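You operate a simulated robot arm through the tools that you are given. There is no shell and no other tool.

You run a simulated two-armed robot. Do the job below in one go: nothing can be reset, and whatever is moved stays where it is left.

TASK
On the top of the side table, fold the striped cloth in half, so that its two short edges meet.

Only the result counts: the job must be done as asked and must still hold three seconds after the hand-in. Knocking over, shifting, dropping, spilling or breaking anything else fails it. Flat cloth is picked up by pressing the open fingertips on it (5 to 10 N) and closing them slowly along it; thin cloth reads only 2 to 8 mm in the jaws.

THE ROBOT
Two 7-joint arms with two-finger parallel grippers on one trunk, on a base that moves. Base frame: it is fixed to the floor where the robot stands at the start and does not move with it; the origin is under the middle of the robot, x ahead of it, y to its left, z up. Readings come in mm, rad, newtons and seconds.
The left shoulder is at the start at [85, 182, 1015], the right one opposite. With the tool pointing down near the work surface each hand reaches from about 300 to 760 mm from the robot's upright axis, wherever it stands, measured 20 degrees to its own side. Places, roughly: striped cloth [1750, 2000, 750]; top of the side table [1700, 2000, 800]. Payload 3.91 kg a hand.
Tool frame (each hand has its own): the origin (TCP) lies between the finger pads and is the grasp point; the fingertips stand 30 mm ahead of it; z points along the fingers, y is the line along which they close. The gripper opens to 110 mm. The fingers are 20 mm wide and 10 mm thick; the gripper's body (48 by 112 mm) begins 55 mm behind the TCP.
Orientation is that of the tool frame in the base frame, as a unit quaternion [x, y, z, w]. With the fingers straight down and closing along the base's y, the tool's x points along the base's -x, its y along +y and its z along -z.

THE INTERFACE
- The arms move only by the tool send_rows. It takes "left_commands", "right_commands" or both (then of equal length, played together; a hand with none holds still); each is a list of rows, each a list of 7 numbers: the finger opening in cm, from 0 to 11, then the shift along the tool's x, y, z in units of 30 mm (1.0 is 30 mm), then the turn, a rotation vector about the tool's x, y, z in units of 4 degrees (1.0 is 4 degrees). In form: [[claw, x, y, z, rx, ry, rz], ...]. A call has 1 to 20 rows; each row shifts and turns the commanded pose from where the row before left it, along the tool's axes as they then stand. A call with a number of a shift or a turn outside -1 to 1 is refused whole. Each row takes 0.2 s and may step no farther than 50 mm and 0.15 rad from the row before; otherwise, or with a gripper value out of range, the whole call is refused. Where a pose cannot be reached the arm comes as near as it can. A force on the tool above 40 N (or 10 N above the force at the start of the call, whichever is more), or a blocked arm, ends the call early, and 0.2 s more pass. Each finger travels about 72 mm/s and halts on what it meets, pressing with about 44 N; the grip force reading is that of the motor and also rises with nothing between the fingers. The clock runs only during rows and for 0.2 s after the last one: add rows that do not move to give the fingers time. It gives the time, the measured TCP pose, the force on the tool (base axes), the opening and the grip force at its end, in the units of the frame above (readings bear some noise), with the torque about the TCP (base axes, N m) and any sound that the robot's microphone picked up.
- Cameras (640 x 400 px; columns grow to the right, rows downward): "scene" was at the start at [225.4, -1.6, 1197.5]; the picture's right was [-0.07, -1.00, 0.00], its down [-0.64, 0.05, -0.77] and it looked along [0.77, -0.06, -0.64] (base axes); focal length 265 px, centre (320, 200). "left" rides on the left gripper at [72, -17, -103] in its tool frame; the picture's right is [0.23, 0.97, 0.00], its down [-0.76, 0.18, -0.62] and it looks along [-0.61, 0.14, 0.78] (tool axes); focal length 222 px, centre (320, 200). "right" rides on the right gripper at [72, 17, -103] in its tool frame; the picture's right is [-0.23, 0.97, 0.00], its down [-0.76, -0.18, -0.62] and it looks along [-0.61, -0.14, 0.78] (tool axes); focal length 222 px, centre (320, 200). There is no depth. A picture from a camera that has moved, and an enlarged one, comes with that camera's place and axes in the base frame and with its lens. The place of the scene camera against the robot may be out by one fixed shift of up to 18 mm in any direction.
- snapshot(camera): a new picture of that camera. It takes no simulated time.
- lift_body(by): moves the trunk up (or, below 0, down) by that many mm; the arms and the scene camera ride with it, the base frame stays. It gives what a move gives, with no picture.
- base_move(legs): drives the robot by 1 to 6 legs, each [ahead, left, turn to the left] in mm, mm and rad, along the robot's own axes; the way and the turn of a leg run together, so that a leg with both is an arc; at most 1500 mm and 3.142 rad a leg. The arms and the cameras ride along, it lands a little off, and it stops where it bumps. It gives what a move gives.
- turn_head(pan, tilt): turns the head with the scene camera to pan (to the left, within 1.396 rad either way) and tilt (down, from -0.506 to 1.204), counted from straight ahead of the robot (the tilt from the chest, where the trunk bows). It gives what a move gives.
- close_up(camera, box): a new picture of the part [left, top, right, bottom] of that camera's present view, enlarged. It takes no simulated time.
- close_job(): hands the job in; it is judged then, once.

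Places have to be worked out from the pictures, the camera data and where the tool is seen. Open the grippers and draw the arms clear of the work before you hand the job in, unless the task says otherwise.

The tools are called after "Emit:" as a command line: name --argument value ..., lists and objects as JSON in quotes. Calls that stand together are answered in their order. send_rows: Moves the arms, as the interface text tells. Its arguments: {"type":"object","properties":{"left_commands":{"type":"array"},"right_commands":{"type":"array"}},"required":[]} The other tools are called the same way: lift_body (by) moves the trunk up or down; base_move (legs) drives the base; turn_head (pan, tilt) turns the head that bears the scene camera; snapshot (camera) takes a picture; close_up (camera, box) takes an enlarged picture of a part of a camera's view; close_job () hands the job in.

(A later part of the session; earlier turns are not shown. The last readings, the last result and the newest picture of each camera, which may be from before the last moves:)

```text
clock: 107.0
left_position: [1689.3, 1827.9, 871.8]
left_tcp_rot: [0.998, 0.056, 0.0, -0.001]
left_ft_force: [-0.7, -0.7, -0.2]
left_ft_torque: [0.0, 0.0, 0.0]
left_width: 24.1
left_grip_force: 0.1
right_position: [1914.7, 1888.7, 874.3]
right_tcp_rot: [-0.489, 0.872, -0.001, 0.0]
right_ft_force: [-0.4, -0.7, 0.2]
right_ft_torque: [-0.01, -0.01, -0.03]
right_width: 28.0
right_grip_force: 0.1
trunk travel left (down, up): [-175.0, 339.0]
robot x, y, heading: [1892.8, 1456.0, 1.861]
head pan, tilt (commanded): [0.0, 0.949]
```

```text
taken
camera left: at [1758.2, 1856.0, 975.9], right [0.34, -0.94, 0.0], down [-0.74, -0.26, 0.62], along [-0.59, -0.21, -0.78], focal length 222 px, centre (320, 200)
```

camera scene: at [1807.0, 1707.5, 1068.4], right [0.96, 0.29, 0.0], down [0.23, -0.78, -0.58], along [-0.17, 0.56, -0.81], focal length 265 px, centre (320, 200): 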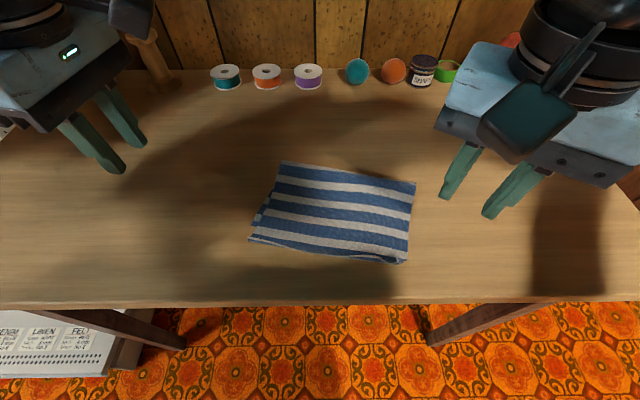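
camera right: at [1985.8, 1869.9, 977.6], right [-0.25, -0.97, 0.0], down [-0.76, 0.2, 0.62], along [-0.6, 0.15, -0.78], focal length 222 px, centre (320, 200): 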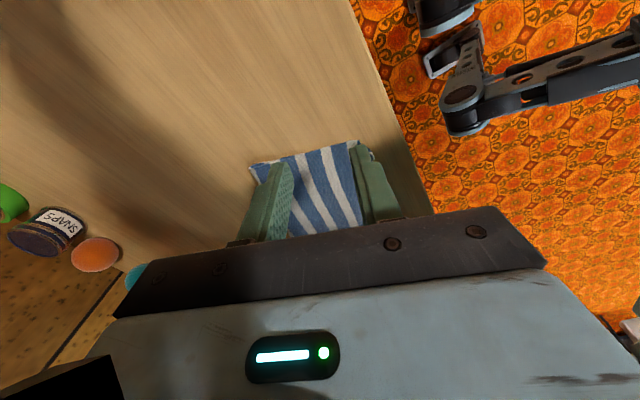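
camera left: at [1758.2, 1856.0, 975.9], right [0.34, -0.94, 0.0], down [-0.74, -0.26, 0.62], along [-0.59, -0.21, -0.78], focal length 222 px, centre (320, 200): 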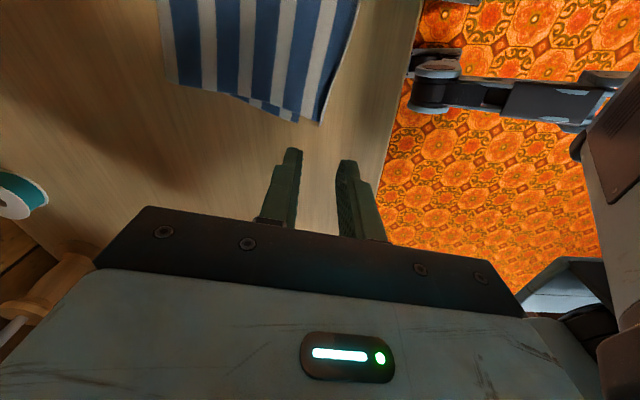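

I enlarge the left camera's view of the corner to place the left grip precisely.

Emit:
close_up --camera "left" --box '[240, 60, 400, 160]'

```text
4.00 times, centred on (320, 110) of left
camera zoom: at [1758.2, 1856.0, 975.9], right [0.34, -0.94, 0.0], down [-0.74, -0.26, 0.62], along [-0.59, -0.21, -0.78], focal length 888 px, centre (320, 560)
```

zoom: 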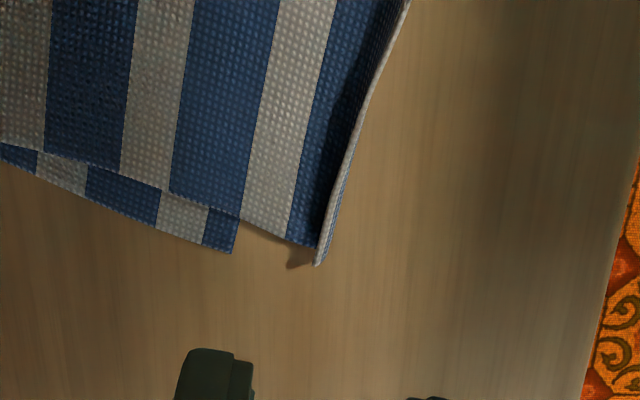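

The left hand is right over the standing strip: crease at about F 415, rim at 418, and the lower corner at (439,-93). I move the right hand over its corner and lower both to 20 mm above the cloth.

Emit:
send_rows --left_commands '[[2.4, 0, 0, 0, 0, 0, 0], [2.4, 0, -0.05, 0, 0, 0, 0], [2.4, 0, 0, 0.8, 0, 0, 0], [2.4, 0, 0, 0.8, 0, 0, 0], [2.4, 0, 0, 0.7, 0, 0, 0], [2.4, 0, 0, 0, 0, 0, 0]]' --right_commands '[[2.8, 0.823, 0.38, 0, 0, 0, 0], [2.8, 0.823, 0.38, 0, 0, 0, 0], [2.8, 0, 0, 0.8, 0, 0, 0], [2.8, 0, 0, 0.8, 0, 0, 0], [2.8, 0, 0, 0.7, 0, 0, 0], [2.8, 0, 0, 0, 0, 0, 0]]'

Emit:
close_up --camera "left" --box '[240, 60, 400, 160]'

Emit:
close_up --camera "right" --box '[220, 80, 412, 200]'

Emit:
snapshot --camera "scene"

```text
clock: 108.4
left_position: [1688.4, 1830.0, 803.0]
left_tcp_rot: [0.998, 0.057, 0.0, -0.001]
left_ft_force: [-0.1, -0.3, 0.6]
left_ft_torque: [-0.02, -0.01, 0.01]
left_width: 24.1
left_grip_force: 0.1
right_position: [1868.9, 1859.1, 806.5]
right_tcp_rot: [-0.49, 0.872, 0.0, 0.0]
right_ft_force: [0.3, 1.1, 0.9]
right_ft_torque: [-0.01, 0.0, -0.02]
right_width: 28.2
right_grip_force: 0.1
trunk travel left (down, up): [-175.0, 339.0]
robot x, y, heading: [1896.1, 1455.4, 1.863]
head pan, tilt (commanded): [0.0, 0.949]
```

```text
4.00 times, centred on (320, 110) of left
camera zoom: at [1756.7, 1857.3, 907.1], right [0.34, -0.94, 0.0], down [-0.74, -0.26, 0.62], along [-0.59, -0.21, -0.78], focal length 888 px, centre (320, 560)
```

zoom: 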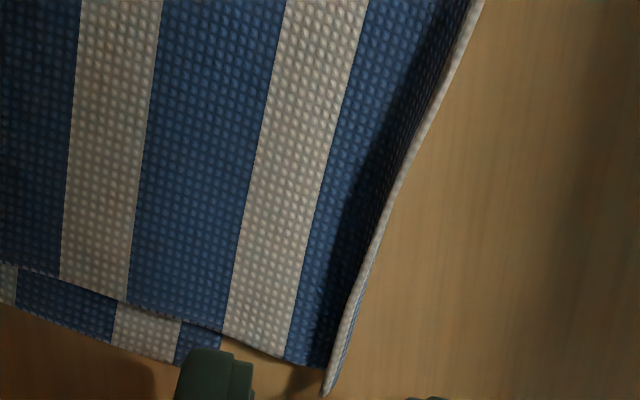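

```text
3.33 times, centred on (316, 140) of right
camera zoom: at [1817.0, 1805.0, 909.3], right [-0.71, 0.7, 0.0], down [0.55, 0.56, 0.62], along [0.44, 0.44, -0.78], focal length 740 px, centre (333, 400)
```

zoom: 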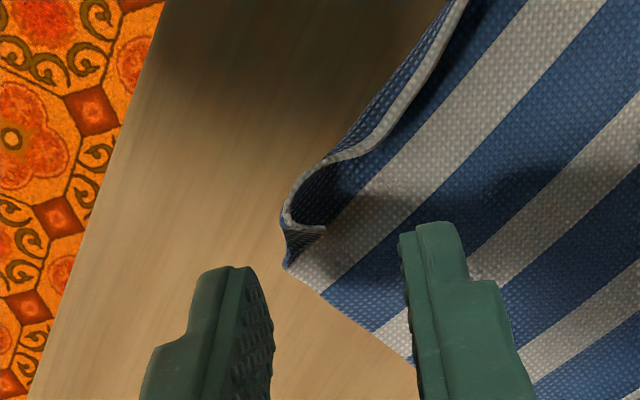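

```text
taken
camera scene: at [1806.9, 1707.4, 1068.5], right [0.96, 0.29, 0.0], down [0.23, -0.78, -0.58], along [-0.17, 0.56, -0.81], focal length 265 px, centre (320, 200)
```

scene: 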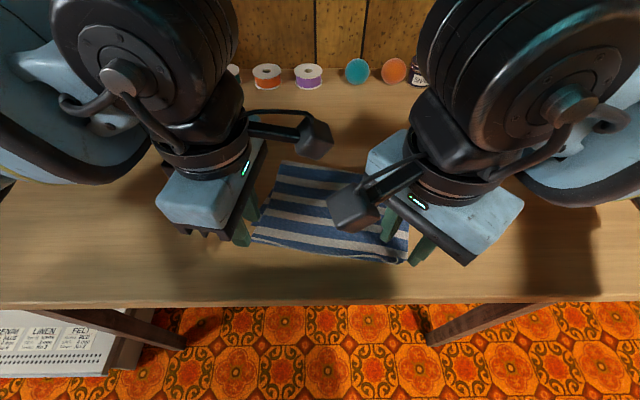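

Both corners sit nicely between the open fingers. I lower further, the left towards 785 and the right towards 788, and check again.

Emit:
send_rows --left_commands '[[2.4, 0, 0, 0.2, 0, 0, 0], [2.4, 0, 0, 0.2, 0, 0, 0], [2.4, 0, 0, 0.2, 0, 0, 0], [2.4, 0, 0, 0, 0, 0, 0]]' --right_commands '[[2.8, 0, 0, 0.2, 0, 0, 0], [2.8, 0, 0, 0.2, 0, 0, 0], [2.8, 0, 0, 0.2, 0, 0, 0], [2.8, 0, 0, 0, 0, 0, 0]]'

Emit:
close_up --camera "left" --box '[240, 80, 432, 200]'

Emit:
close_up --camera "right" --box '[220, 80, 412, 200]'

```text
clock: 109.4
left_position: [1688.4, 1829.8, 784.7]
left_tcp_rot: [0.998, 0.058, -0.001, 0.0]
left_ft_force: [-0.5, -0.5, -0.1]
left_ft_torque: [0.0, -0.01, -0.01]
left_width: 24.2
left_grip_force: 0.1
right_position: [1868.2, 1859.2, 786.6]
right_tcp_rot: [-0.489, 0.872, 0.0, 0.0]
right_ft_force: [-1.0, -0.6, -0.3]
right_ft_torque: [-0.02, 0.0, 0.03]
right_width: 28.2
right_grip_force: 0.0
trunk travel left (down, up): [-175.0, 339.0]
robot x, y, heading: [1890.4, 1456.7, 1.861]
head pan, tilt (commanded): [0.0, 0.949]
```

```text
3.33 times, centred on (336, 140) of left
camera zoom: at [1757.5, 1857.2, 889.6], right [0.34, -0.94, 0.0], down [-0.74, -0.26, 0.62], along [-0.59, -0.21, -0.78], focal length 740 px, centre (267, 400)
```

zoom: 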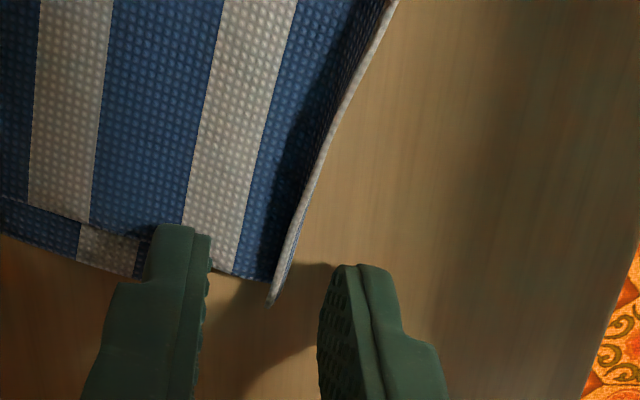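

```text
3.33 times, centred on (316, 140) of right
camera zoom: at [1816.6, 1805.4, 890.8], right [-0.71, 0.7, 0.0], down [0.55, 0.56, 0.62], along [0.44, 0.44, -0.78], focal length 740 px, centre (333, 400)
```

zoom: 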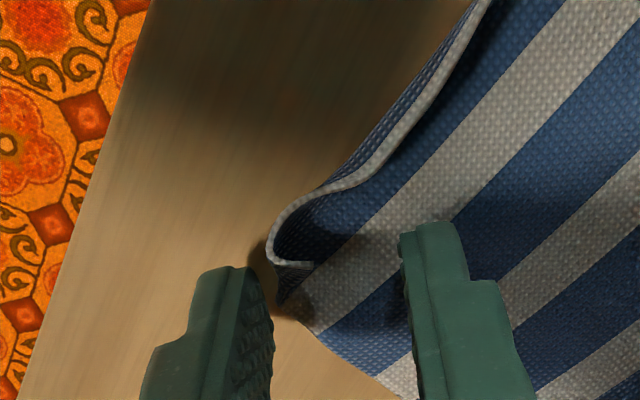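

The standing strip passes between the fingers of both hands, and the lower layer's corner stays outside the left jaw. I lower the last 2 mm and close slowly.

Emit:
send_rows --left_commands '[[2.4, 0, 0, 0.04, 0, 0, 0], [2.2, 0, 0, 0.02, 0, 0, 0], [2.0, 0, 0, 0, 0, 0, 0], [1.8, 0, 0, 0, 0, 0, 0], [1.6, 0, 0, 0, 0, 0, 0], [1.4, 0, 0, 0, 0, 0, 0], [1.2, 0, 0, 0, 0, 0, 0], [1.0, 0, 0, 0, 0, 0, 0], [0.8, 0, 0, 0, 0, 0, 0]]' --right_commands '[[2.8, 0, 0, 0.04, 0, 0, 0], [2.5, 0, 0, 0.03, 0, 0, 0], [2.2, 0, 0, 0, 0, 0, 0], [2.0, 0, 0, 0, 0, 0, 0], [1.8, 0, 0, 0, 0, 0, 0], [1.6, 0, 0, 0, 0, 0, 0], [1.4, 0, 0, 0, 0, 0, 0], [1.2, 0, 0, 0, 0, 0, 0], [1.0, 0, 0, 0, 0, 0, 0]]'

Emit:
close_up --camera "left" --box '[240, 80, 432, 200]'

Emit:
close_up --camera "right" --box '[220, 80, 412, 200]'

```text
clock: 111.4
left_position: [1689.3, 1831.0, 783.5]
left_tcp_rot: [0.998, 0.057, -0.001, 0.0]
left_ft_force: [0.4, -0.5, 0.0]
left_ft_torque: [0.0, 0.0, -0.01]
left_width: 8.1
left_grip_force: 0.0
right_position: [1869.1, 1859.9, 786.0]
right_tcp_rot: [-0.49, 0.872, -0.001, 0.0]
right_ft_force: [-0.1, 0.2, -0.3]
right_ft_torque: [0.03, -0.01, 0.02]
right_width: 10.0
right_grip_force: 0.1
trunk travel left (down, up): [-175.0, 339.0]
robot x, y, heading: [1895.0, 1456.6, 1.857]
head pan, tilt (commanded): [0.0, 0.949]
```

```text
3.33 times, centred on (336, 140) of left
camera zoom: at [1757.7, 1857.2, 887.8], right [0.34, -0.94, 0.0], down [-0.74, -0.26, 0.62], along [-0.59, -0.21, -0.78], focal length 740 px, centre (267, 400)
```

zoom: 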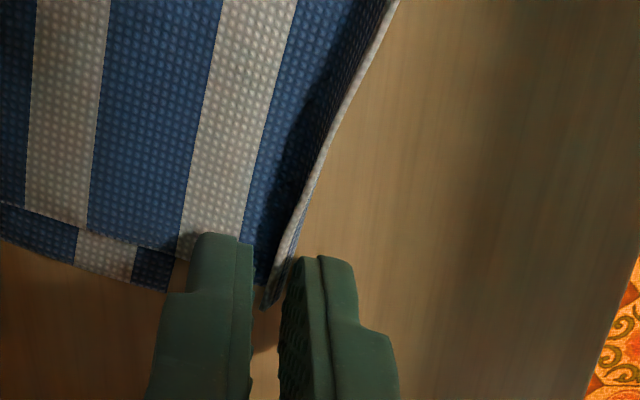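

```text
3.33 times, centred on (316, 140) of right
camera zoom: at [1816.2, 1805.4, 888.9], right [-0.71, 0.7, 0.0], down [0.55, 0.56, 0.62], along [0.44, 0.44, -0.78], focal length 740 px, centre (333, 400)
```

zoom: 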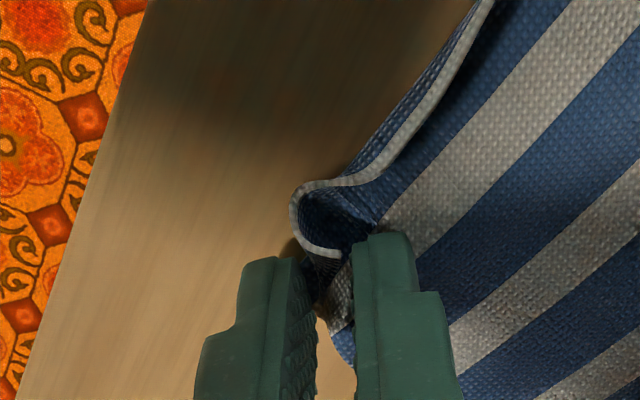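

Both strips are being squeezed between the pads. I close the jaws completely and hold.

Emit:
send_rows --left_commands '[[0.6, 0, 0, 0, 0, 0, 0], [0.4, 0, 0, 0, 0, 0, 0], [0.2, 0, 0, 0, 0, 0, 0], [0, 0, 0, 0, 0, 0, 0], [0, 0, 0, 0, 0, 0, 0], [0, 0, 0, 0, 0, 0, 0]]' --right_commands '[[0.8, 0, 0, 0, 0, 0, 0], [0.6, 0, 0, 0, 0, 0, 0], [0.4, 0, 0, 0, 0, 0, 0], [0.2, 0, 0, 0, 0, 0, 0], [0, 0, 0, 0, 0, 0, 0], [0, 0, 0, 0, 0, 0, 0]]'

Emit:
close_up --camera "left" --box '[240, 80, 432, 200]'

Emit:
close_up --camera "right" --box '[220, 80, 412, 200]'

```text
clock: 112.8
left_position: [1690.2, 1828.8, 783.6]
left_tcp_rot: [0.998, 0.056, 0.0, 0.0]
left_ft_force: [-0.5, -0.2, 0.1]
left_ft_torque: [0.01, 0.01, -0.01]
left_width: 1.4
left_grip_force: 41.5
right_position: [1868.6, 1860.2, 785.0]
right_tcp_rot: [-0.489, 0.872, 0.0, -0.001]
right_ft_force: [-0.2, -0.3, 0.3]
right_ft_torque: [0.0, -0.03, 0.04]
right_width: 1.7
right_grip_force: 41.4
trunk travel left (down, up): [-175.0, 339.0]
robot x, y, heading: [1893.1, 1452.7, 1.858]
head pan, tilt (commanded): [0.0, 0.949]
```

```text
3.33 times, centred on (336, 140) of left
camera zoom: at [1757.7, 1857.2, 887.8], right [0.34, -0.94, 0.0], down [-0.74, -0.26, 0.62], along [-0.59, -0.21, -0.78], focal length 740 px, centre (267, 400)
```

zoom: 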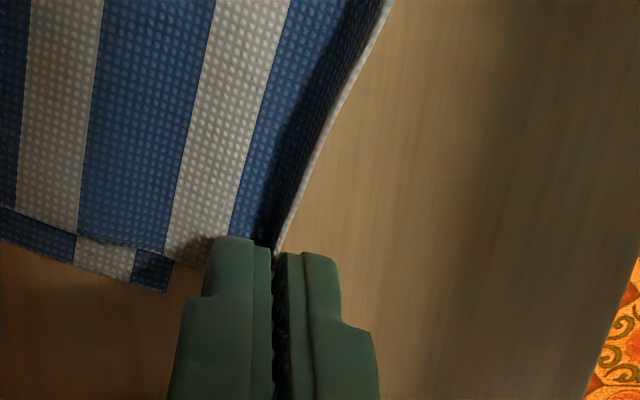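

```text
3.33 times, centred on (316, 140) of right
camera zoom: at [1816.2, 1805.5, 888.9], right [-0.71, 0.7, 0.0], down [0.55, 0.56, 0.62], along [0.44, 0.44, -0.78], focal length 740 px, centre (333, 400)
```

zoom: 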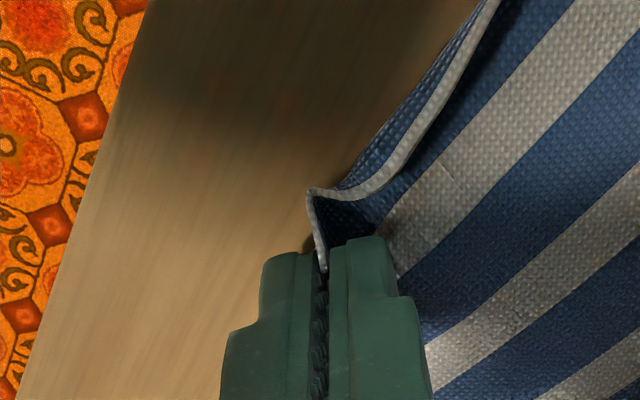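

Both jaws read about 1.5 mm, as they did with cloth before. I lift both hands 30 mm and check that only the flap comes up.

Emit:
send_rows --left_commands '[[0, 0, -0.05, -0.2, 0, 0, 0], [0, 0, -0.05, -0.2, 0, 0, 0], [0, 0, -0.05, -0.2, 0, 0, 0], [0, 0, -0.05, -0.2, 0, 0, 0], [0, 0, -0.05, -0.2, 0, 0, 0]]' --right_commands '[[0, -0.033, 0.037, -0.2, 0, 0, 0], [0, -0.033, 0.037, -0.2, 0, 0, 0], [0, -0.033, 0.037, -0.2, 0, 0, 0], [0, -0.033, 0.037, -0.2, 0, 0, 0], [0, -0.033, 0.037, -0.2, 0, 0, 0]]'

Emit:
close_up --camera "left" --box '[200, 40, 440, 190]'

Emit:
close_up --camera "right" --box '[200, 40, 440, 190]'

Emit:
snapshot --camera "scene"

```text
clock: 114.0
left_position: [1687.2, 1837.9, 815.1]
left_tcp_rot: [0.998, 0.057, -0.001, -0.001]
left_ft_force: [0.3, 0.4, -0.1]
left_ft_torque: [0.05, 0.03, -0.04]
left_width: 1.2
left_grip_force: 41.1
right_position: [1866.5, 1866.0, 814.5]
right_tcp_rot: [-0.489, 0.872, -0.001, 0.0]
right_ft_force: [1.3, -0.8, 0.7]
right_ft_torque: [-0.01, 0.03, 0.02]
right_width: 1.3
right_grip_force: 41.6
trunk travel left (down, up): [-175.0, 339.0]
robot x, y, heading: [1893.5, 1458.4, 1.863]
head pan, tilt (commanded): [0.0, 0.949]
```

```text
2.67 times, centred on (320, 115) of left
camera zoom: at [1757.0, 1864.4, 917.8], right [0.34, -0.94, 0.0], down [-0.74, -0.26, 0.62], along [-0.59, -0.21, -0.78], focal length 592 px, centre (320, 427)
```

zoom: 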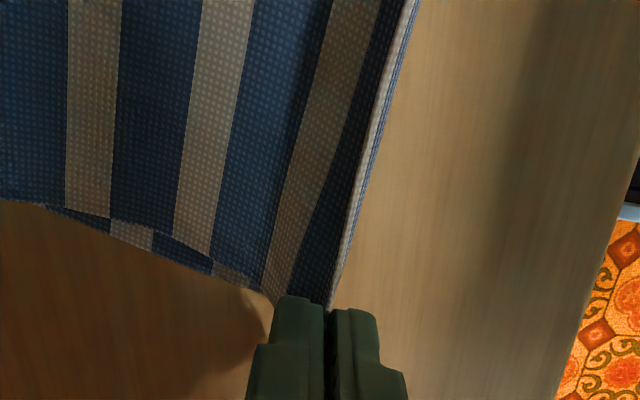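

```text
2.67 times, centred on (320, 115) of right
camera zoom: at [1814.3, 1812.1, 918.3], right [-0.71, 0.7, 0.0], down [0.55, 0.56, 0.62], along [0.44, 0.44, -0.78], focal length 592 px, centre (320, 427)
```

zoom: 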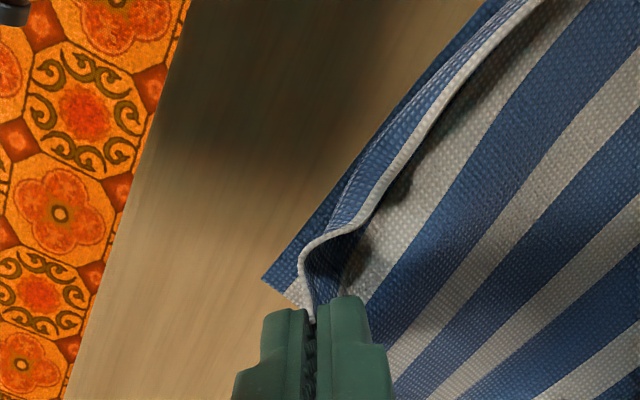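

```text
taken
camera scene: at [1806.9, 1707.4, 1068.4], right [0.96, 0.29, 0.0], down [0.23, -0.78, -0.58], along [-0.17, 0.56, -0.81], focal length 265 px, centre (320, 200)
```

scene: 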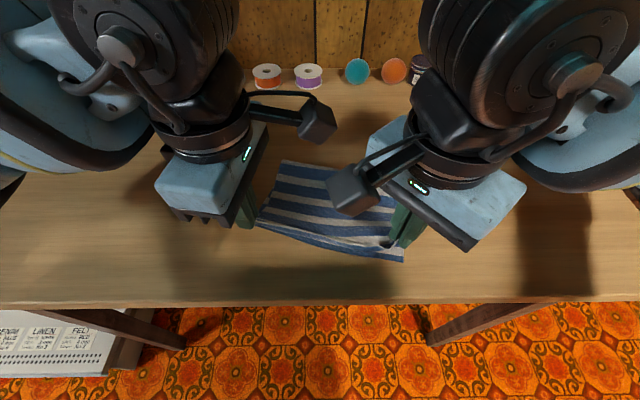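

Only the flap is lifted, and the lower layer lies still with its right corner at (385,103). I now raise the flap upright above the wanted fold line, about (570,-57) to (516,139), so that the crease settles there.

Emit:
send_rows --left_commands '[[0, 0.029, -0.489, -0.467, 0, 0, 0], [0, 0.029, -0.489, -0.433, 0, 0, 0], [0, 0.029, -0.489, -0.4, 0, 0, 0], [0, 0.029, -0.489, -0.367, 0, 0, 0], [0, 0.029, -0.489, -0.333, 0, 0, 0], [0, 0.029, -0.489, -0.3, 0, 0, 0], [0, 0.029, -0.489, -0.267, 0, 0, 0], [0, 0.029, -0.489, -0.233, 0, 0, 0], [0, 0.029, -0.489, -0.2, 0, 0, 0], [0, 0.029, -0.489, -0.167, 0, 0, 0], [0, 0, 0, 0, 0, 0, 0]]' --right_commands '[[0, -0.354, 0.21, -0.467, 0, 0, 0], [0, -0.354, 0.21, -0.433, 0, 0, 0], [0, -0.354, 0.21, -0.4, 0, 0, 0], [0, -0.354, 0.21, -0.367, 0, 0, 0], [0, -0.354, 0.21, -0.333, 0, 0, 0], [0, -0.354, 0.21, -0.3, 0, 0, 0], [0, -0.354, 0.21, -0.267, 0, 0, 0], [0, -0.354, 0.21, -0.233, 0, 0, 0], [0, -0.354, 0.21, -0.2, 0, 0, 0], [0, -0.354, 0.21, -0.167, 0, 0, 0], [0, 0, 0, 0, 0, 0, 0]]'

Emit:
snapshot --camera "scene"

Emit:
close_up --camera "scene" --box '[224, 130, 448, 270]'

Emit:
snapshot --camera "left"

Emit:
snapshot --camera "right"

```text
clock: 116.4
left_position: [1680.7, 1984.6, 910.3]
left_tcp_rot: [0.998, 0.057, 0.001, 0.0]
left_ft_force: [0.4, 0.2, -0.1]
left_ft_torque: [0.0, -0.04, -0.04]
left_width: 1.3
left_grip_force: 41.0
right_position: [1866.9, 1989.3, 909.5]
right_tcp_rot: [-0.49, 0.872, 0.0, 0.0]
right_ft_force: [0.3, -0.6, -0.4]
right_ft_torque: [-0.01, 0.04, 0.0]
right_width: 1.5
right_grip_force: 41.6
trunk travel left (down, up): [-175.0, 339.0]
robot x, y, heading: [1891.3, 1455.7, 1.861]
head pan, tilt (commanded): [0.0, 0.949]
```

```text
taken
camera scene: at [1806.9, 1707.4, 1068.4], right [0.96, 0.29, 0.0], down [0.23, -0.78, -0.58], along [-0.17, 0.56, -0.81], focal length 265 px, centre (320, 200)
```

scene: 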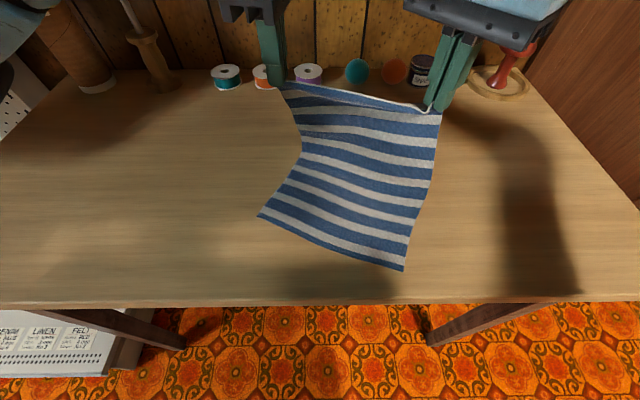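

```text
2.86 times, centred on (336, 200) of scene
camera zoom: at [1806.9, 1707.4, 1068.4], right [0.96, 0.29, 0.0], down [0.23, -0.78, -0.58], along [-0.17, 0.56, -0.81], focal length 758 px, centre (274, 200)
```

zoom: 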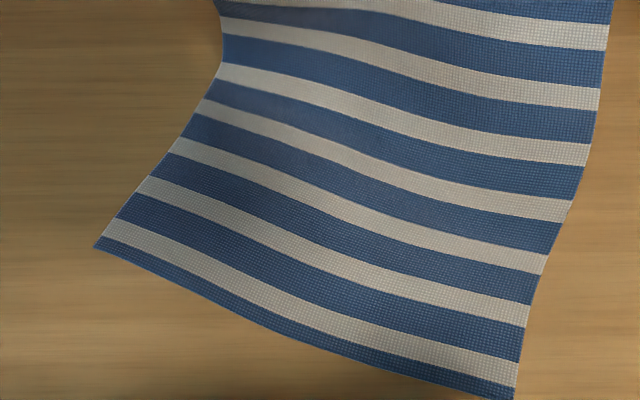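

```text
taken
camera left: at [1749.4, 2010.8, 1013.0], right [0.34, -0.94, 0.0], down [-0.74, -0.26, 0.62], along [-0.59, -0.21, -0.78], focal length 222 px, centre (320, 200)
```

left: 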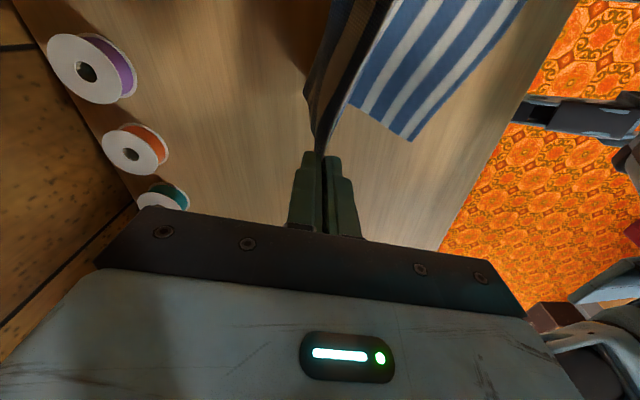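

```text
taken
camera right: at [1815.3, 1935.7, 1013.2], right [-0.71, 0.7, 0.0], down [0.55, 0.56, 0.62], along [0.44, 0.44, -0.78], focal length 222 px, centre (320, 200)
```

right: 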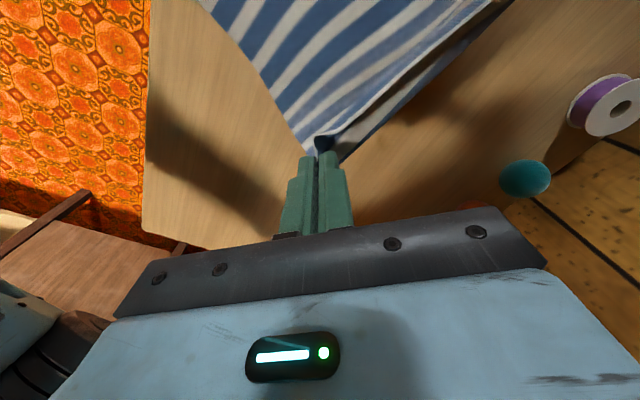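

The flap stands upright and the lower layer is fully visible. It turned a bit more, so its front corners are now at about (453,-82) and (378,102). I shift the raised edge so that it stands straight above the matching fold line, from (580,-31) to (505,153).

Emit:
send_rows --left_commands '[[0, 0.181, -0.125, 0.05, 0, 0, 0], [0, 0.181, -0.125, 0.05, 0, 0, 0], [0, 0.181, -0.125, 0, 0, 0, 0], [0, 0.181, -0.125, 0, 0, 0, 0], [0, 0, 0, 0, 0, 0, 0]]' --right_commands '[[0, -0.044, -0.151, 0.05, 0, 0, 0], [0, -0.044, -0.151, 0.05, 0, 0, 0], [0, -0.044, -0.151, 0, 0, 0, 0], [0, -0.044, -0.151, 0, 0, 0, 0], [0, 0, 0, 0, 0, 0, 0]]'

Emit:
snapshot --camera "scene"

Emit:
close_up --camera "scene" --box '[224, 80, 480, 240]'

Emit:
close_up --camera "scene" --box '[240, 190, 432, 310]'

```text
clock: 117.6
left_position: [1701.0, 2002.8, 905.7]
left_tcp_rot: [0.998, 0.056, 0.0, -0.001]
left_ft_force: [0.1, 0.1, 0.1]
left_ft_torque: [0.01, 0.0, 0.0]
left_width: 1.7
left_grip_force: 41.6
right_position: [1886.9, 1985.3, 905.6]
right_tcp_rot: [-0.49, 0.872, -0.001, 0.0]
right_ft_force: [0.2, 0.4, 0.7]
right_ft_torque: [0.03, 0.01, -0.01]
right_width: 1.9
right_grip_force: 41.6
trunk travel left (down, up): [-175.0, 339.0]
robot x, y, heading: [1888.2, 1454.8, 1.858]
head pan, tilt (commanded): [0.0, 0.949]
```

```text
taken
camera scene: at [1806.8, 1707.5, 1068.4], right [0.96, 0.29, 0.0], down [0.23, -0.78, -0.58], along [-0.17, 0.56, -0.81], focal length 265 px, centre (320, 200)
```

scene: 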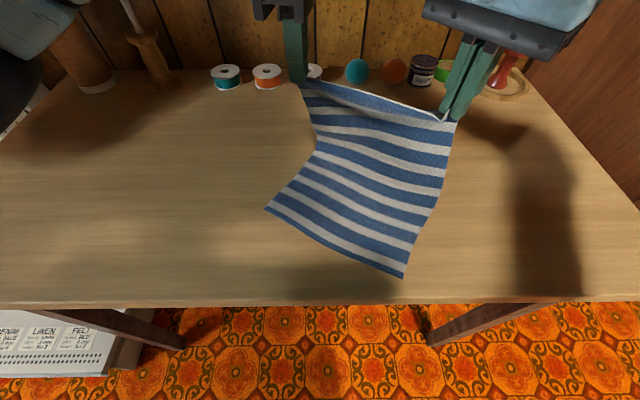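

```text
2.50 times, centred on (352, 160) of scene
camera zoom: at [1806.8, 1707.5, 1068.4], right [0.96, 0.29, 0.0], down [0.23, -0.78, -0.58], along [-0.17, 0.56, -0.81], focal length 664 px, centre (240, 300)
```

zoom: 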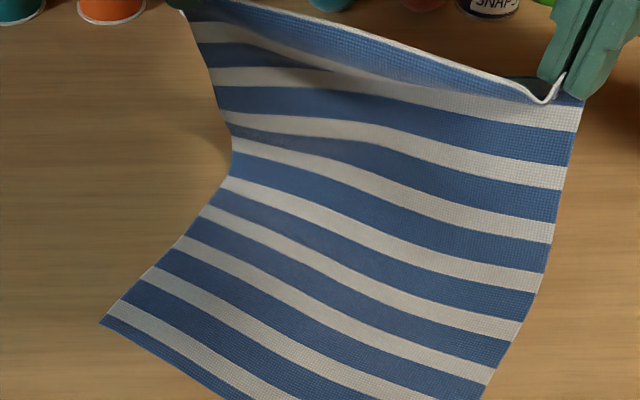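

```text
3.33 times, centred on (336, 250) of scene
camera zoom: at [1806.8, 1707.5, 1068.4], right [0.96, 0.29, 0.0], down [0.23, -0.78, -0.58], along [-0.17, 0.56, -0.81], focal length 885 px, centre (267, 33)
```

zoom: 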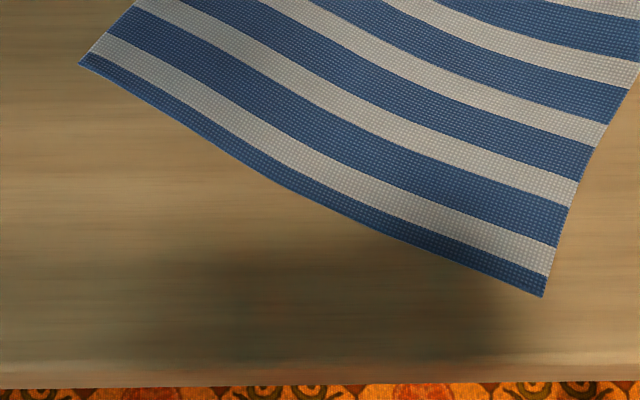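

The lower layer follows the raised flap a little, so I will not chase it further. Its front corners are now at about (466,-75) and (368,99). I lay the flap down towards those corners with slack, and stop short to check.

Emit:
send_rows --left_commands '[[0, -0.042, 0.232, 0.1, 0, 0, 0], [0, -0.05, 0.271, 0.133, 0, 0, 0], [0, -0.057, 0.31, 0.2, 0, 0, 0], [0, -0.064, 0.348, 0.233, 0, 0, 0], [0, -0.064, 0.348, 0.267, 0, 0, 0], [0, -0.064, 0.348, 0.3, 0, 0, 0], [0, -0.064, 0.348, 0.367, 0, 0, 0], [0, -0.064, 0.348, 0.4, 0, 0, 0], [0, -0.064, 0.348, 0.433, 0, 0, 0]]' --right_commands '[[0, 0.25, -0.124, 0.1, 0, 0, 0], [0, 0.291, -0.144, 0.133, 0, 0, 0], [0, 0.333, -0.165, 0.2, 0, 0, 0], [0, 0.374, -0.185, 0.233, 0, 0, 0], [0, 0.374, -0.185, 0.267, 0, 0, 0], [0, 0.374, -0.185, 0.3, 0, 0, 0], [0, 0.374, -0.185, 0.367, 0, 0, 0], [0, 0.374, -0.185, 0.4, 0, 0, 0], [0, 0.374, -0.185, 0.433, 0, 0, 0]]'

Emit:
snapshot --camera "scene"

Emit:
close_up --camera "scene" --box '[224, 150, 448, 290]'

Emit:
snapshot --camera "left"

Emit:
snapshot --camera "right"

```text
clock: 119.6
left_position: [1694.6, 1913.6, 832.7]
left_tcp_rot: [0.998, 0.057, 0.0, -0.001]
left_ft_force: [0.0, -0.3, 0.4]
left_ft_torque: [0.02, -0.02, -0.03]
left_width: 1.4
left_grip_force: 41.6
right_position: [1876.5, 1880.5, 834.4]
right_tcp_rot: [-0.489, 0.872, -0.001, -0.001]
right_ft_force: [0.3, -0.4, -0.1]
right_ft_torque: [-0.03, 0.02, 0.01]
right_width: 1.4
right_grip_force: 41.2
trunk travel left (down, up): [-175.0, 339.0]
robot x, y, heading: [1892.2, 1451.7, 1.864]
head pan, tilt (commanded): [0.0, 0.949]
```

```text
taken
camera scene: at [1806.8, 1707.5, 1068.4], right [0.96, 0.29, 0.0], down [0.23, -0.78, -0.58], along [-0.17, 0.56, -0.81], focal length 265 px, centre (320, 200)
```

scene: 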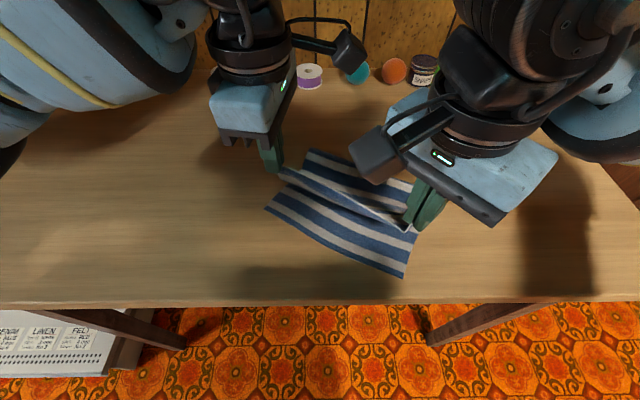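

```text
2.86 times, centred on (336, 220) of scene
camera zoom: at [1806.8, 1707.5, 1068.4], right [0.96, 0.29, 0.0], down [0.23, -0.78, -0.58], along [-0.17, 0.56, -0.81], focal length 758 px, centre (274, 143)
```

zoom: 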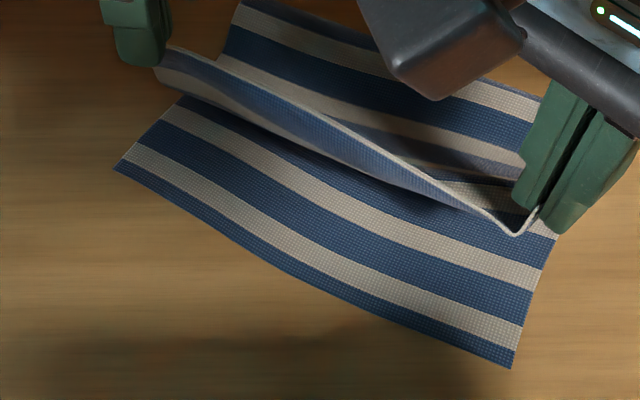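

```text
taken
camera left: at [1763.0, 1940.4, 936.9], right [0.34, -0.94, 0.0], down [-0.74, -0.26, 0.62], along [-0.59, -0.21, -0.78], focal length 222 px, centre (320, 200)
```

left: 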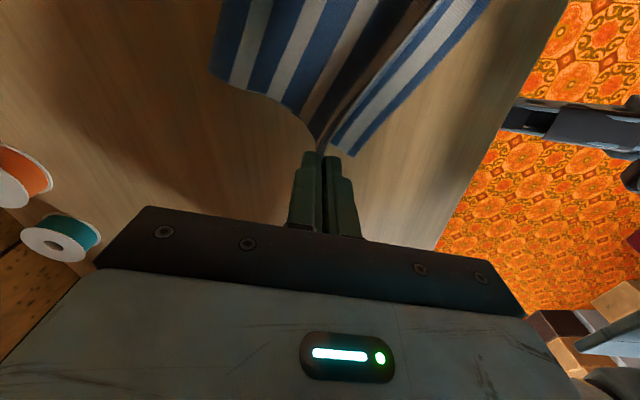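

```text
taken
camera right: at [1824.2, 1826.5, 937.9], right [-0.71, 0.7, 0.0], down [0.55, 0.56, 0.62], along [0.44, 0.44, -0.78], focal length 222 px, centre (320, 200)
```

right: 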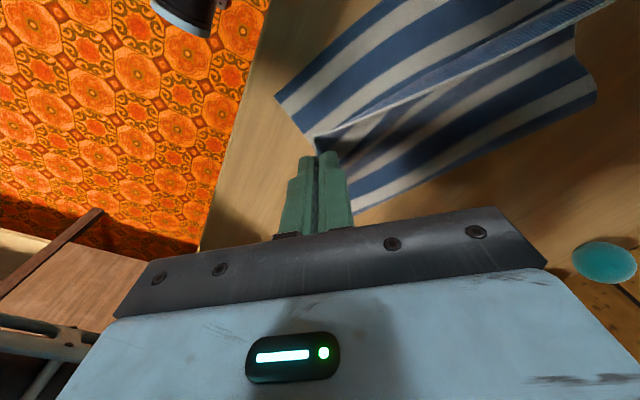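

The lower corners stayed put this time, at about (466,-78) and (366,98), and the fold lies near (585,-14) on the left as wanted. I bring the flap's edge down onto them.

Emit:
send_rows --left_commands '[[0, -0.058, 0.227, 0.3, 0, 0, 0], [0, -0.051, 0.2, 0.3, 0, 0, 0], [0, -0.041, 0.163, 0.3, 0, 0, 0], [0, -0.035, 0.136, 0.267, 0, 0, 0], [0, -0.028, 0.109, 0.2, 0, 0, 0], [0, -0.018, 0.073, 0.133, 0, 0, 0], [0, 0, 0, 0, 0, 0, 0]]' --right_commands '[[0, 0.255, -0.138, 0.3, 0, 0, 0], [0, 0.225, -0.121, 0.3, 0, 0, 0], [0, 0.184, -0.099, 0.3, 0, 0, 0], [0, 0.153, -0.083, 0.267, 0, 0, 0], [0, 0.122, -0.066, 0.2, 0, 0, 0], [0, 0.082, -0.044, 0.133, 0, 0, 0], [0, 0, 0, 0, 0, 0, 0]]'

Emit:
close_up --camera "scene" --box '[224, 150, 448, 290]'

Emit:
close_up --camera "left" --box '[240, 60, 432, 180]'

Emit:
close_up --camera "right" --box '[220, 60, 412, 180]'

```text
clock: 121.2
left_position: [1689.8, 1887.0, 788.2]
left_tcp_rot: [0.998, 0.057, 0.0, -0.001]
left_ft_force: [3.0, -1.3, 0.6]
left_ft_torque: [-0.03, -0.07, 0.01]
left_width: 1.7
left_grip_force: 41.0
right_position: [1875.8, 1846.3, 788.3]
right_tcp_rot: [-0.49, 0.872, 0.0, 0.0]
right_ft_force: [-2.6, 1.4, 0.5]
right_ft_torque: [0.0, 0.11, -0.05]
right_width: 1.3
right_grip_force: 41.9
trunk travel left (down, up): [-175.0, 339.0]
robot x, y, heading: [1887.1, 1455.6, 1.861]
head pan, tilt (commanded): [0.0, 0.949]
```

```text
2.86 times, centred on (336, 220) of scene
camera zoom: at [1806.9, 1707.5, 1068.4], right [0.96, 0.29, 0.0], down [0.23, -0.78, -0.58], along [-0.17, 0.56, -0.81], focal length 758 px, centre (274, 143)
```

zoom: 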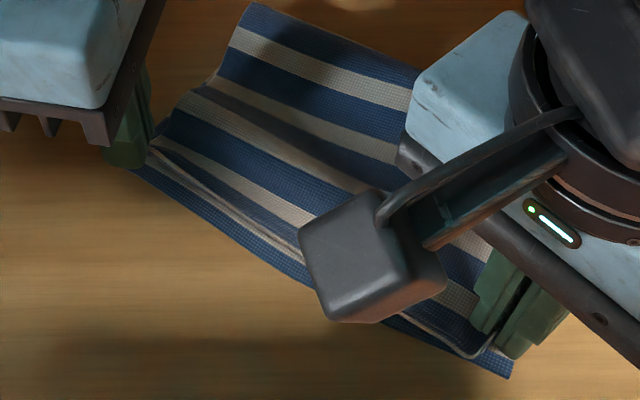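

```text
3.33 times, centred on (336, 120) of left
camera zoom: at [1759.1, 1913.1, 891.9], right [0.34, -0.94, 0.0], down [-0.74, -0.26, 0.62], along [-0.59, -0.21, -0.78], focal length 740 px, centre (267, 467)
```

zoom: 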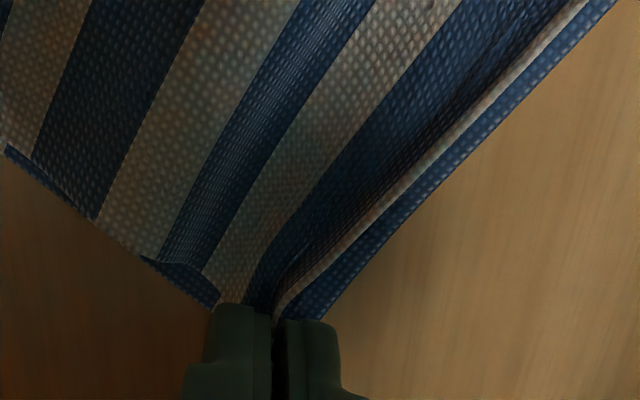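

```text
3.33 times, centred on (316, 120) of right
camera zoom: at [1822.4, 1792.2, 892.3], right [-0.71, 0.7, 0.0], down [0.55, 0.56, 0.62], along [0.44, 0.44, -0.78], focal length 740 px, centre (333, 467)
```

zoom: 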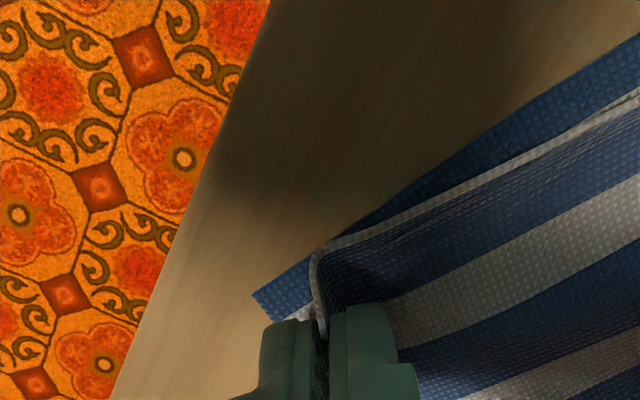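

The flap's edge is now parallel to the lower edge and only about 8 mm inside it, with its last 7 mm still upright in the jaws. I lower 3 mm, ease the pull between the hands, and open slowly.

Emit:
send_rows --left_commands '[[0, 0.038, 0.013, 0.05, 0, 0, 0], [0, 0, 0, 0.05, 0, 0, 0], [0, 0, 0, 0, 0, 0, 0], [0.3, 0, 0, 0, 0, 0, 0], [0.6, 0, 0, 0, 0, 0, 0], [0.9, 0, 0, 0, 0, 0, 0], [0.9, 0, 0, 0, 0, 0, 0]]' --right_commands '[[0, 0.06, 0.022, 0.05, 0, 0, 0], [0, 0, 0, 0.05, 0, 0, 0], [0, 0, 0, 0, 0, 0, 0], [0.3, 0, 0, 0, 0, 0, 0], [0.6, 0, 0, 0, 0, 0, 0], [0.9, 0, 0, 0, 0, 0, 0], [0.9, 0, 0, 0, 0, 0, 0]]'

Emit:
close_up --camera "scene" --box '[224, 150, 448, 290]'

Emit:
close_up --camera "left" --box '[240, 60, 432, 180]'

Emit:
close_up --camera "right" --box '[220, 60, 412, 180]'

```text
clock: 122.8
left_position: [1691.0, 1885.4, 785.0]
left_tcp_rot: [0.998, 0.058, -0.001, 0.0]
left_ft_force: [0.1, 0.0, -1.1]
left_ft_torque: [-0.01, 0.06, 0.0]
left_width: 9.1
left_grip_force: 0.0
right_position: [1872.3, 1844.7, 785.5]
right_tcp_rot: [-0.49, 0.872, -0.001, -0.001]
right_ft_force: [-0.2, 0.9, 0.1]
right_ft_torque: [0.02, 0.02, 0.01]
right_width: 8.7
right_grip_force: 0.1
trunk travel left (down, up): [-175.0, 339.0]
robot x, y, heading: [1891.4, 1450.3, 1.865]
head pan, tilt (commanded): [0.0, 0.949]
```

```text
2.86 times, centred on (336, 220) of scene
camera zoom: at [1806.9, 1707.5, 1068.4], right [0.96, 0.29, 0.0], down [0.23, -0.78, -0.58], along [-0.17, 0.56, -0.81], focal length 758 px, centre (274, 143)
```

zoom: 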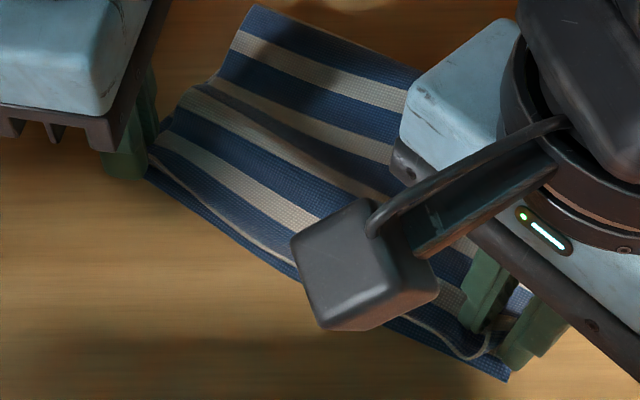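

```text
3.33 times, centred on (336, 120) of left
camera zoom: at [1760.4, 1912.9, 888.9], right [0.34, -0.94, 0.0], down [-0.74, -0.26, 0.62], along [-0.59, -0.21, -0.78], focal length 740 px, centre (267, 467)
```

zoom: 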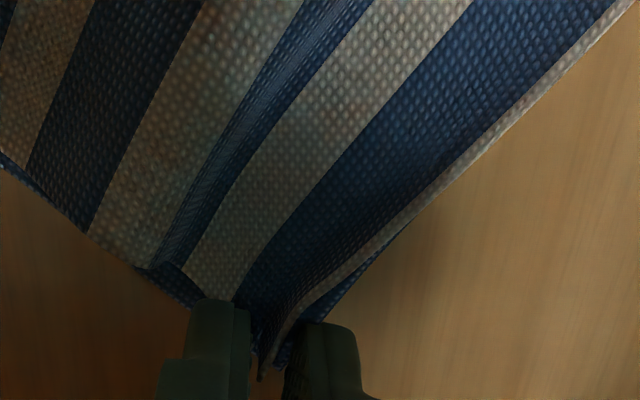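

```text
3.33 times, centred on (316, 120) of right
camera zoom: at [1821.1, 1791.0, 889.5], right [-0.71, 0.7, 0.0], down [0.55, 0.56, 0.62], along [0.44, 0.44, -0.78], focal length 740 px, centre (333, 467)
```

zoom: 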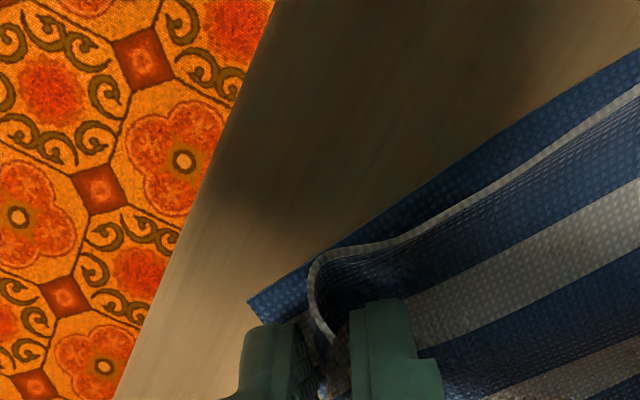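

Released: the left part of the flap's edge already lies nearly flush with the lower edge. I open a bit more, lift both hands straight up and draw them aside to look.

Emit:
send_rows --left_commands '[[1.4, 0, 0, -0.05, 0, 0, 0], [1.6, 0, 0, -0.15, 0, 0, 0], [1.6, 0, 0, -0.3, 0, 0, 0], [2.0, 0, 0, -0.6, 0, 0, 0], [2.0, 0, 0, -0.8, 0, 0, 0], [2.0, 0, 0, -0.8, 0, 0, 0], [2.0, -0.9, 0, 0, 0, 0, 0], [2.0, -0.9, 0, 0, 0, 0, 0], [2.0, -0.9, 0, 0, 0, 0, 0], [2.0, -0.9, 0, 0, 0, 0, 0]]' --right_commands '[[1.4, 0, 0, -0.05, 0, 0, 0], [1.6, 0, 0, -0.15, 0, 0, 0], [1.6, 0, 0, -0.3, 0, 0, 0], [2.0, 0, 0, -0.6, 0, 0, 0], [2.0, 0, 0, -0.8, 0, 0, 0], [2.0, 0, 0, -0.8, 0, 0, 0], [2.0, -0.67, -0.6, 0, 0, 0, 0], [2.0, -0.67, -0.6, 0, 0, 0, 0], [2.0, -0.67, -0.6, 0, 0, 0, 0], [2.0, -0.67, -0.6, 0, 0, 0, 0]]'

Emit:
snapshot --camera "scene"

Emit:
close_up --camera "scene" --box '[240, 140, 448, 270]'

```text
clock: 125.0
left_position: [1584.6, 1872.9, 866.4]
left_tcp_rot: [0.998, 0.055, 0.0, -0.001]
left_ft_force: [-0.2, 0.3, -0.3]
left_ft_torque: [0.0, -0.01, -0.02]
left_width: 19.9
left_grip_force: 0.0
right_position: [1977.4, 1874.8, 866.1]
right_tcp_rot: [-0.489, 0.872, 0.0, -0.001]
right_ft_force: [-0.2, -0.5, -0.2]
right_ft_torque: [0.02, 0.03, 0.02]
right_width: 19.7
right_grip_force: 0.0
trunk travel left (down, up): [-175.0, 339.0]
robot x, y, heading: [1890.6, 1456.9, 1.864]
head pan, tilt (commanded): [0.0, 0.949]
```

```text
taken
camera scene: at [1807.0, 1707.2, 1068.5], right [0.96, 0.29, 0.0], down [0.23, -0.78, -0.58], along [-0.17, 0.56, -0.81], focal length 265 px, centre (320, 200)
```

scene: 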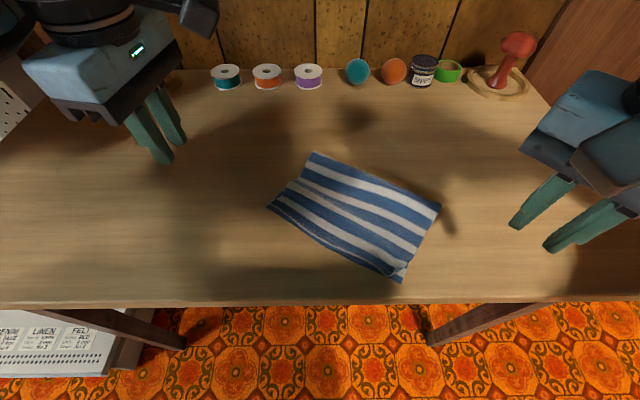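

```text
3.08 times, centred on (344, 205) of scene
camera zoom: at [1807.0, 1707.2, 1068.5], right [0.96, 0.29, 0.0], down [0.23, -0.78, -0.58], along [-0.17, 0.56, -0.81], focal length 817 px, centre (246, 185)
```

zoom: 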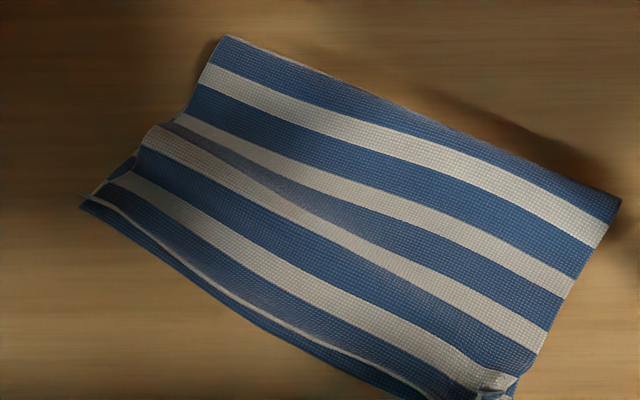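

The fold now looks nearly right, with a slight wave on the left and a curl at the right front corner. I enlarge the front edge to check how well the edges meet.

Emit:
close_up --camera "scene" --box '[256, 180, 352, 240]'

Emit:
close_up --camera "scene" --box '[340, 230, 436, 290]'

Emit:
close_up --camera "scene" --box '[250, 140, 458, 290]'

```text
6.67 times, centred on (304, 210) of scene
camera zoom: at [1807.0, 1707.2, 1068.5], right [0.96, 0.29, 0.0], down [0.23, -0.78, -0.58], along [-0.17, 0.56, -0.81], focal length 1769 px, centre (427, 133)
```

zoom: 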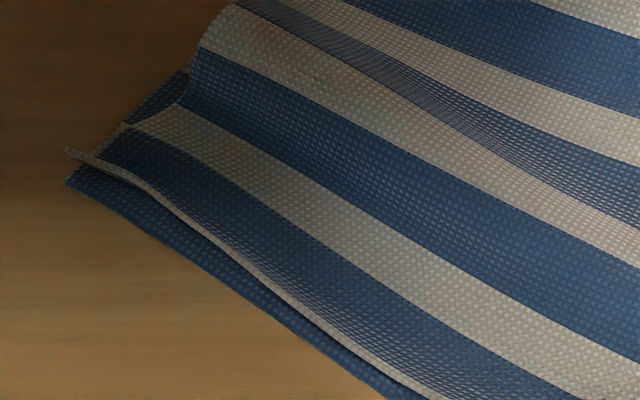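

```text
6.67 times, centred on (388, 260) of scene
camera zoom: at [1807.0, 1707.2, 1068.5], right [0.96, 0.29, 0.0], down [0.23, -0.78, -0.58], along [-0.17, 0.56, -0.81], focal length 1769 px, centre (-133, -200)
```

zoom: 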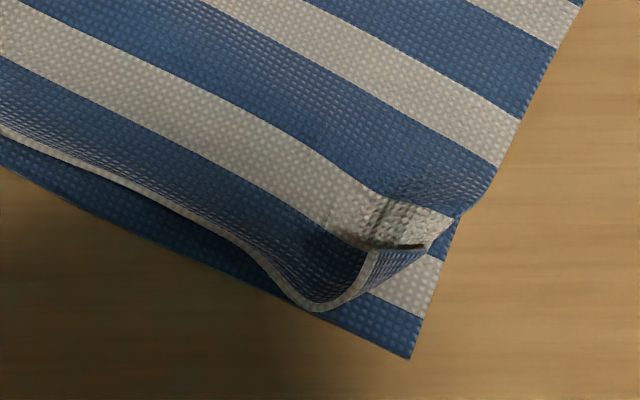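

```text
2.67 times, centred on (354, 215) of scene
camera zoom: at [1807.0, 1707.2, 1068.5], right [0.96, 0.29, 0.0], down [0.23, -0.78, -0.58], along [-0.17, 0.56, -0.81], focal length 708 px, centre (229, 160)
```

zoom: 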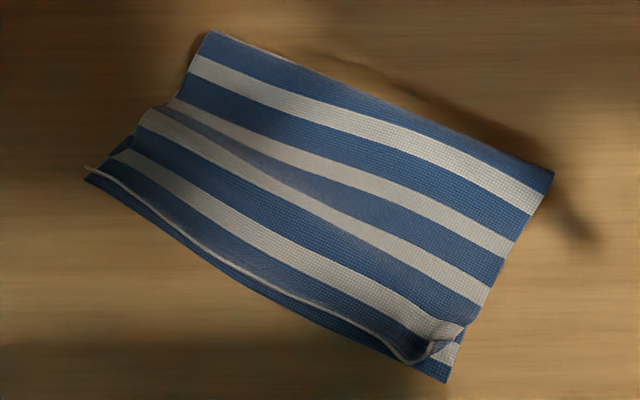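

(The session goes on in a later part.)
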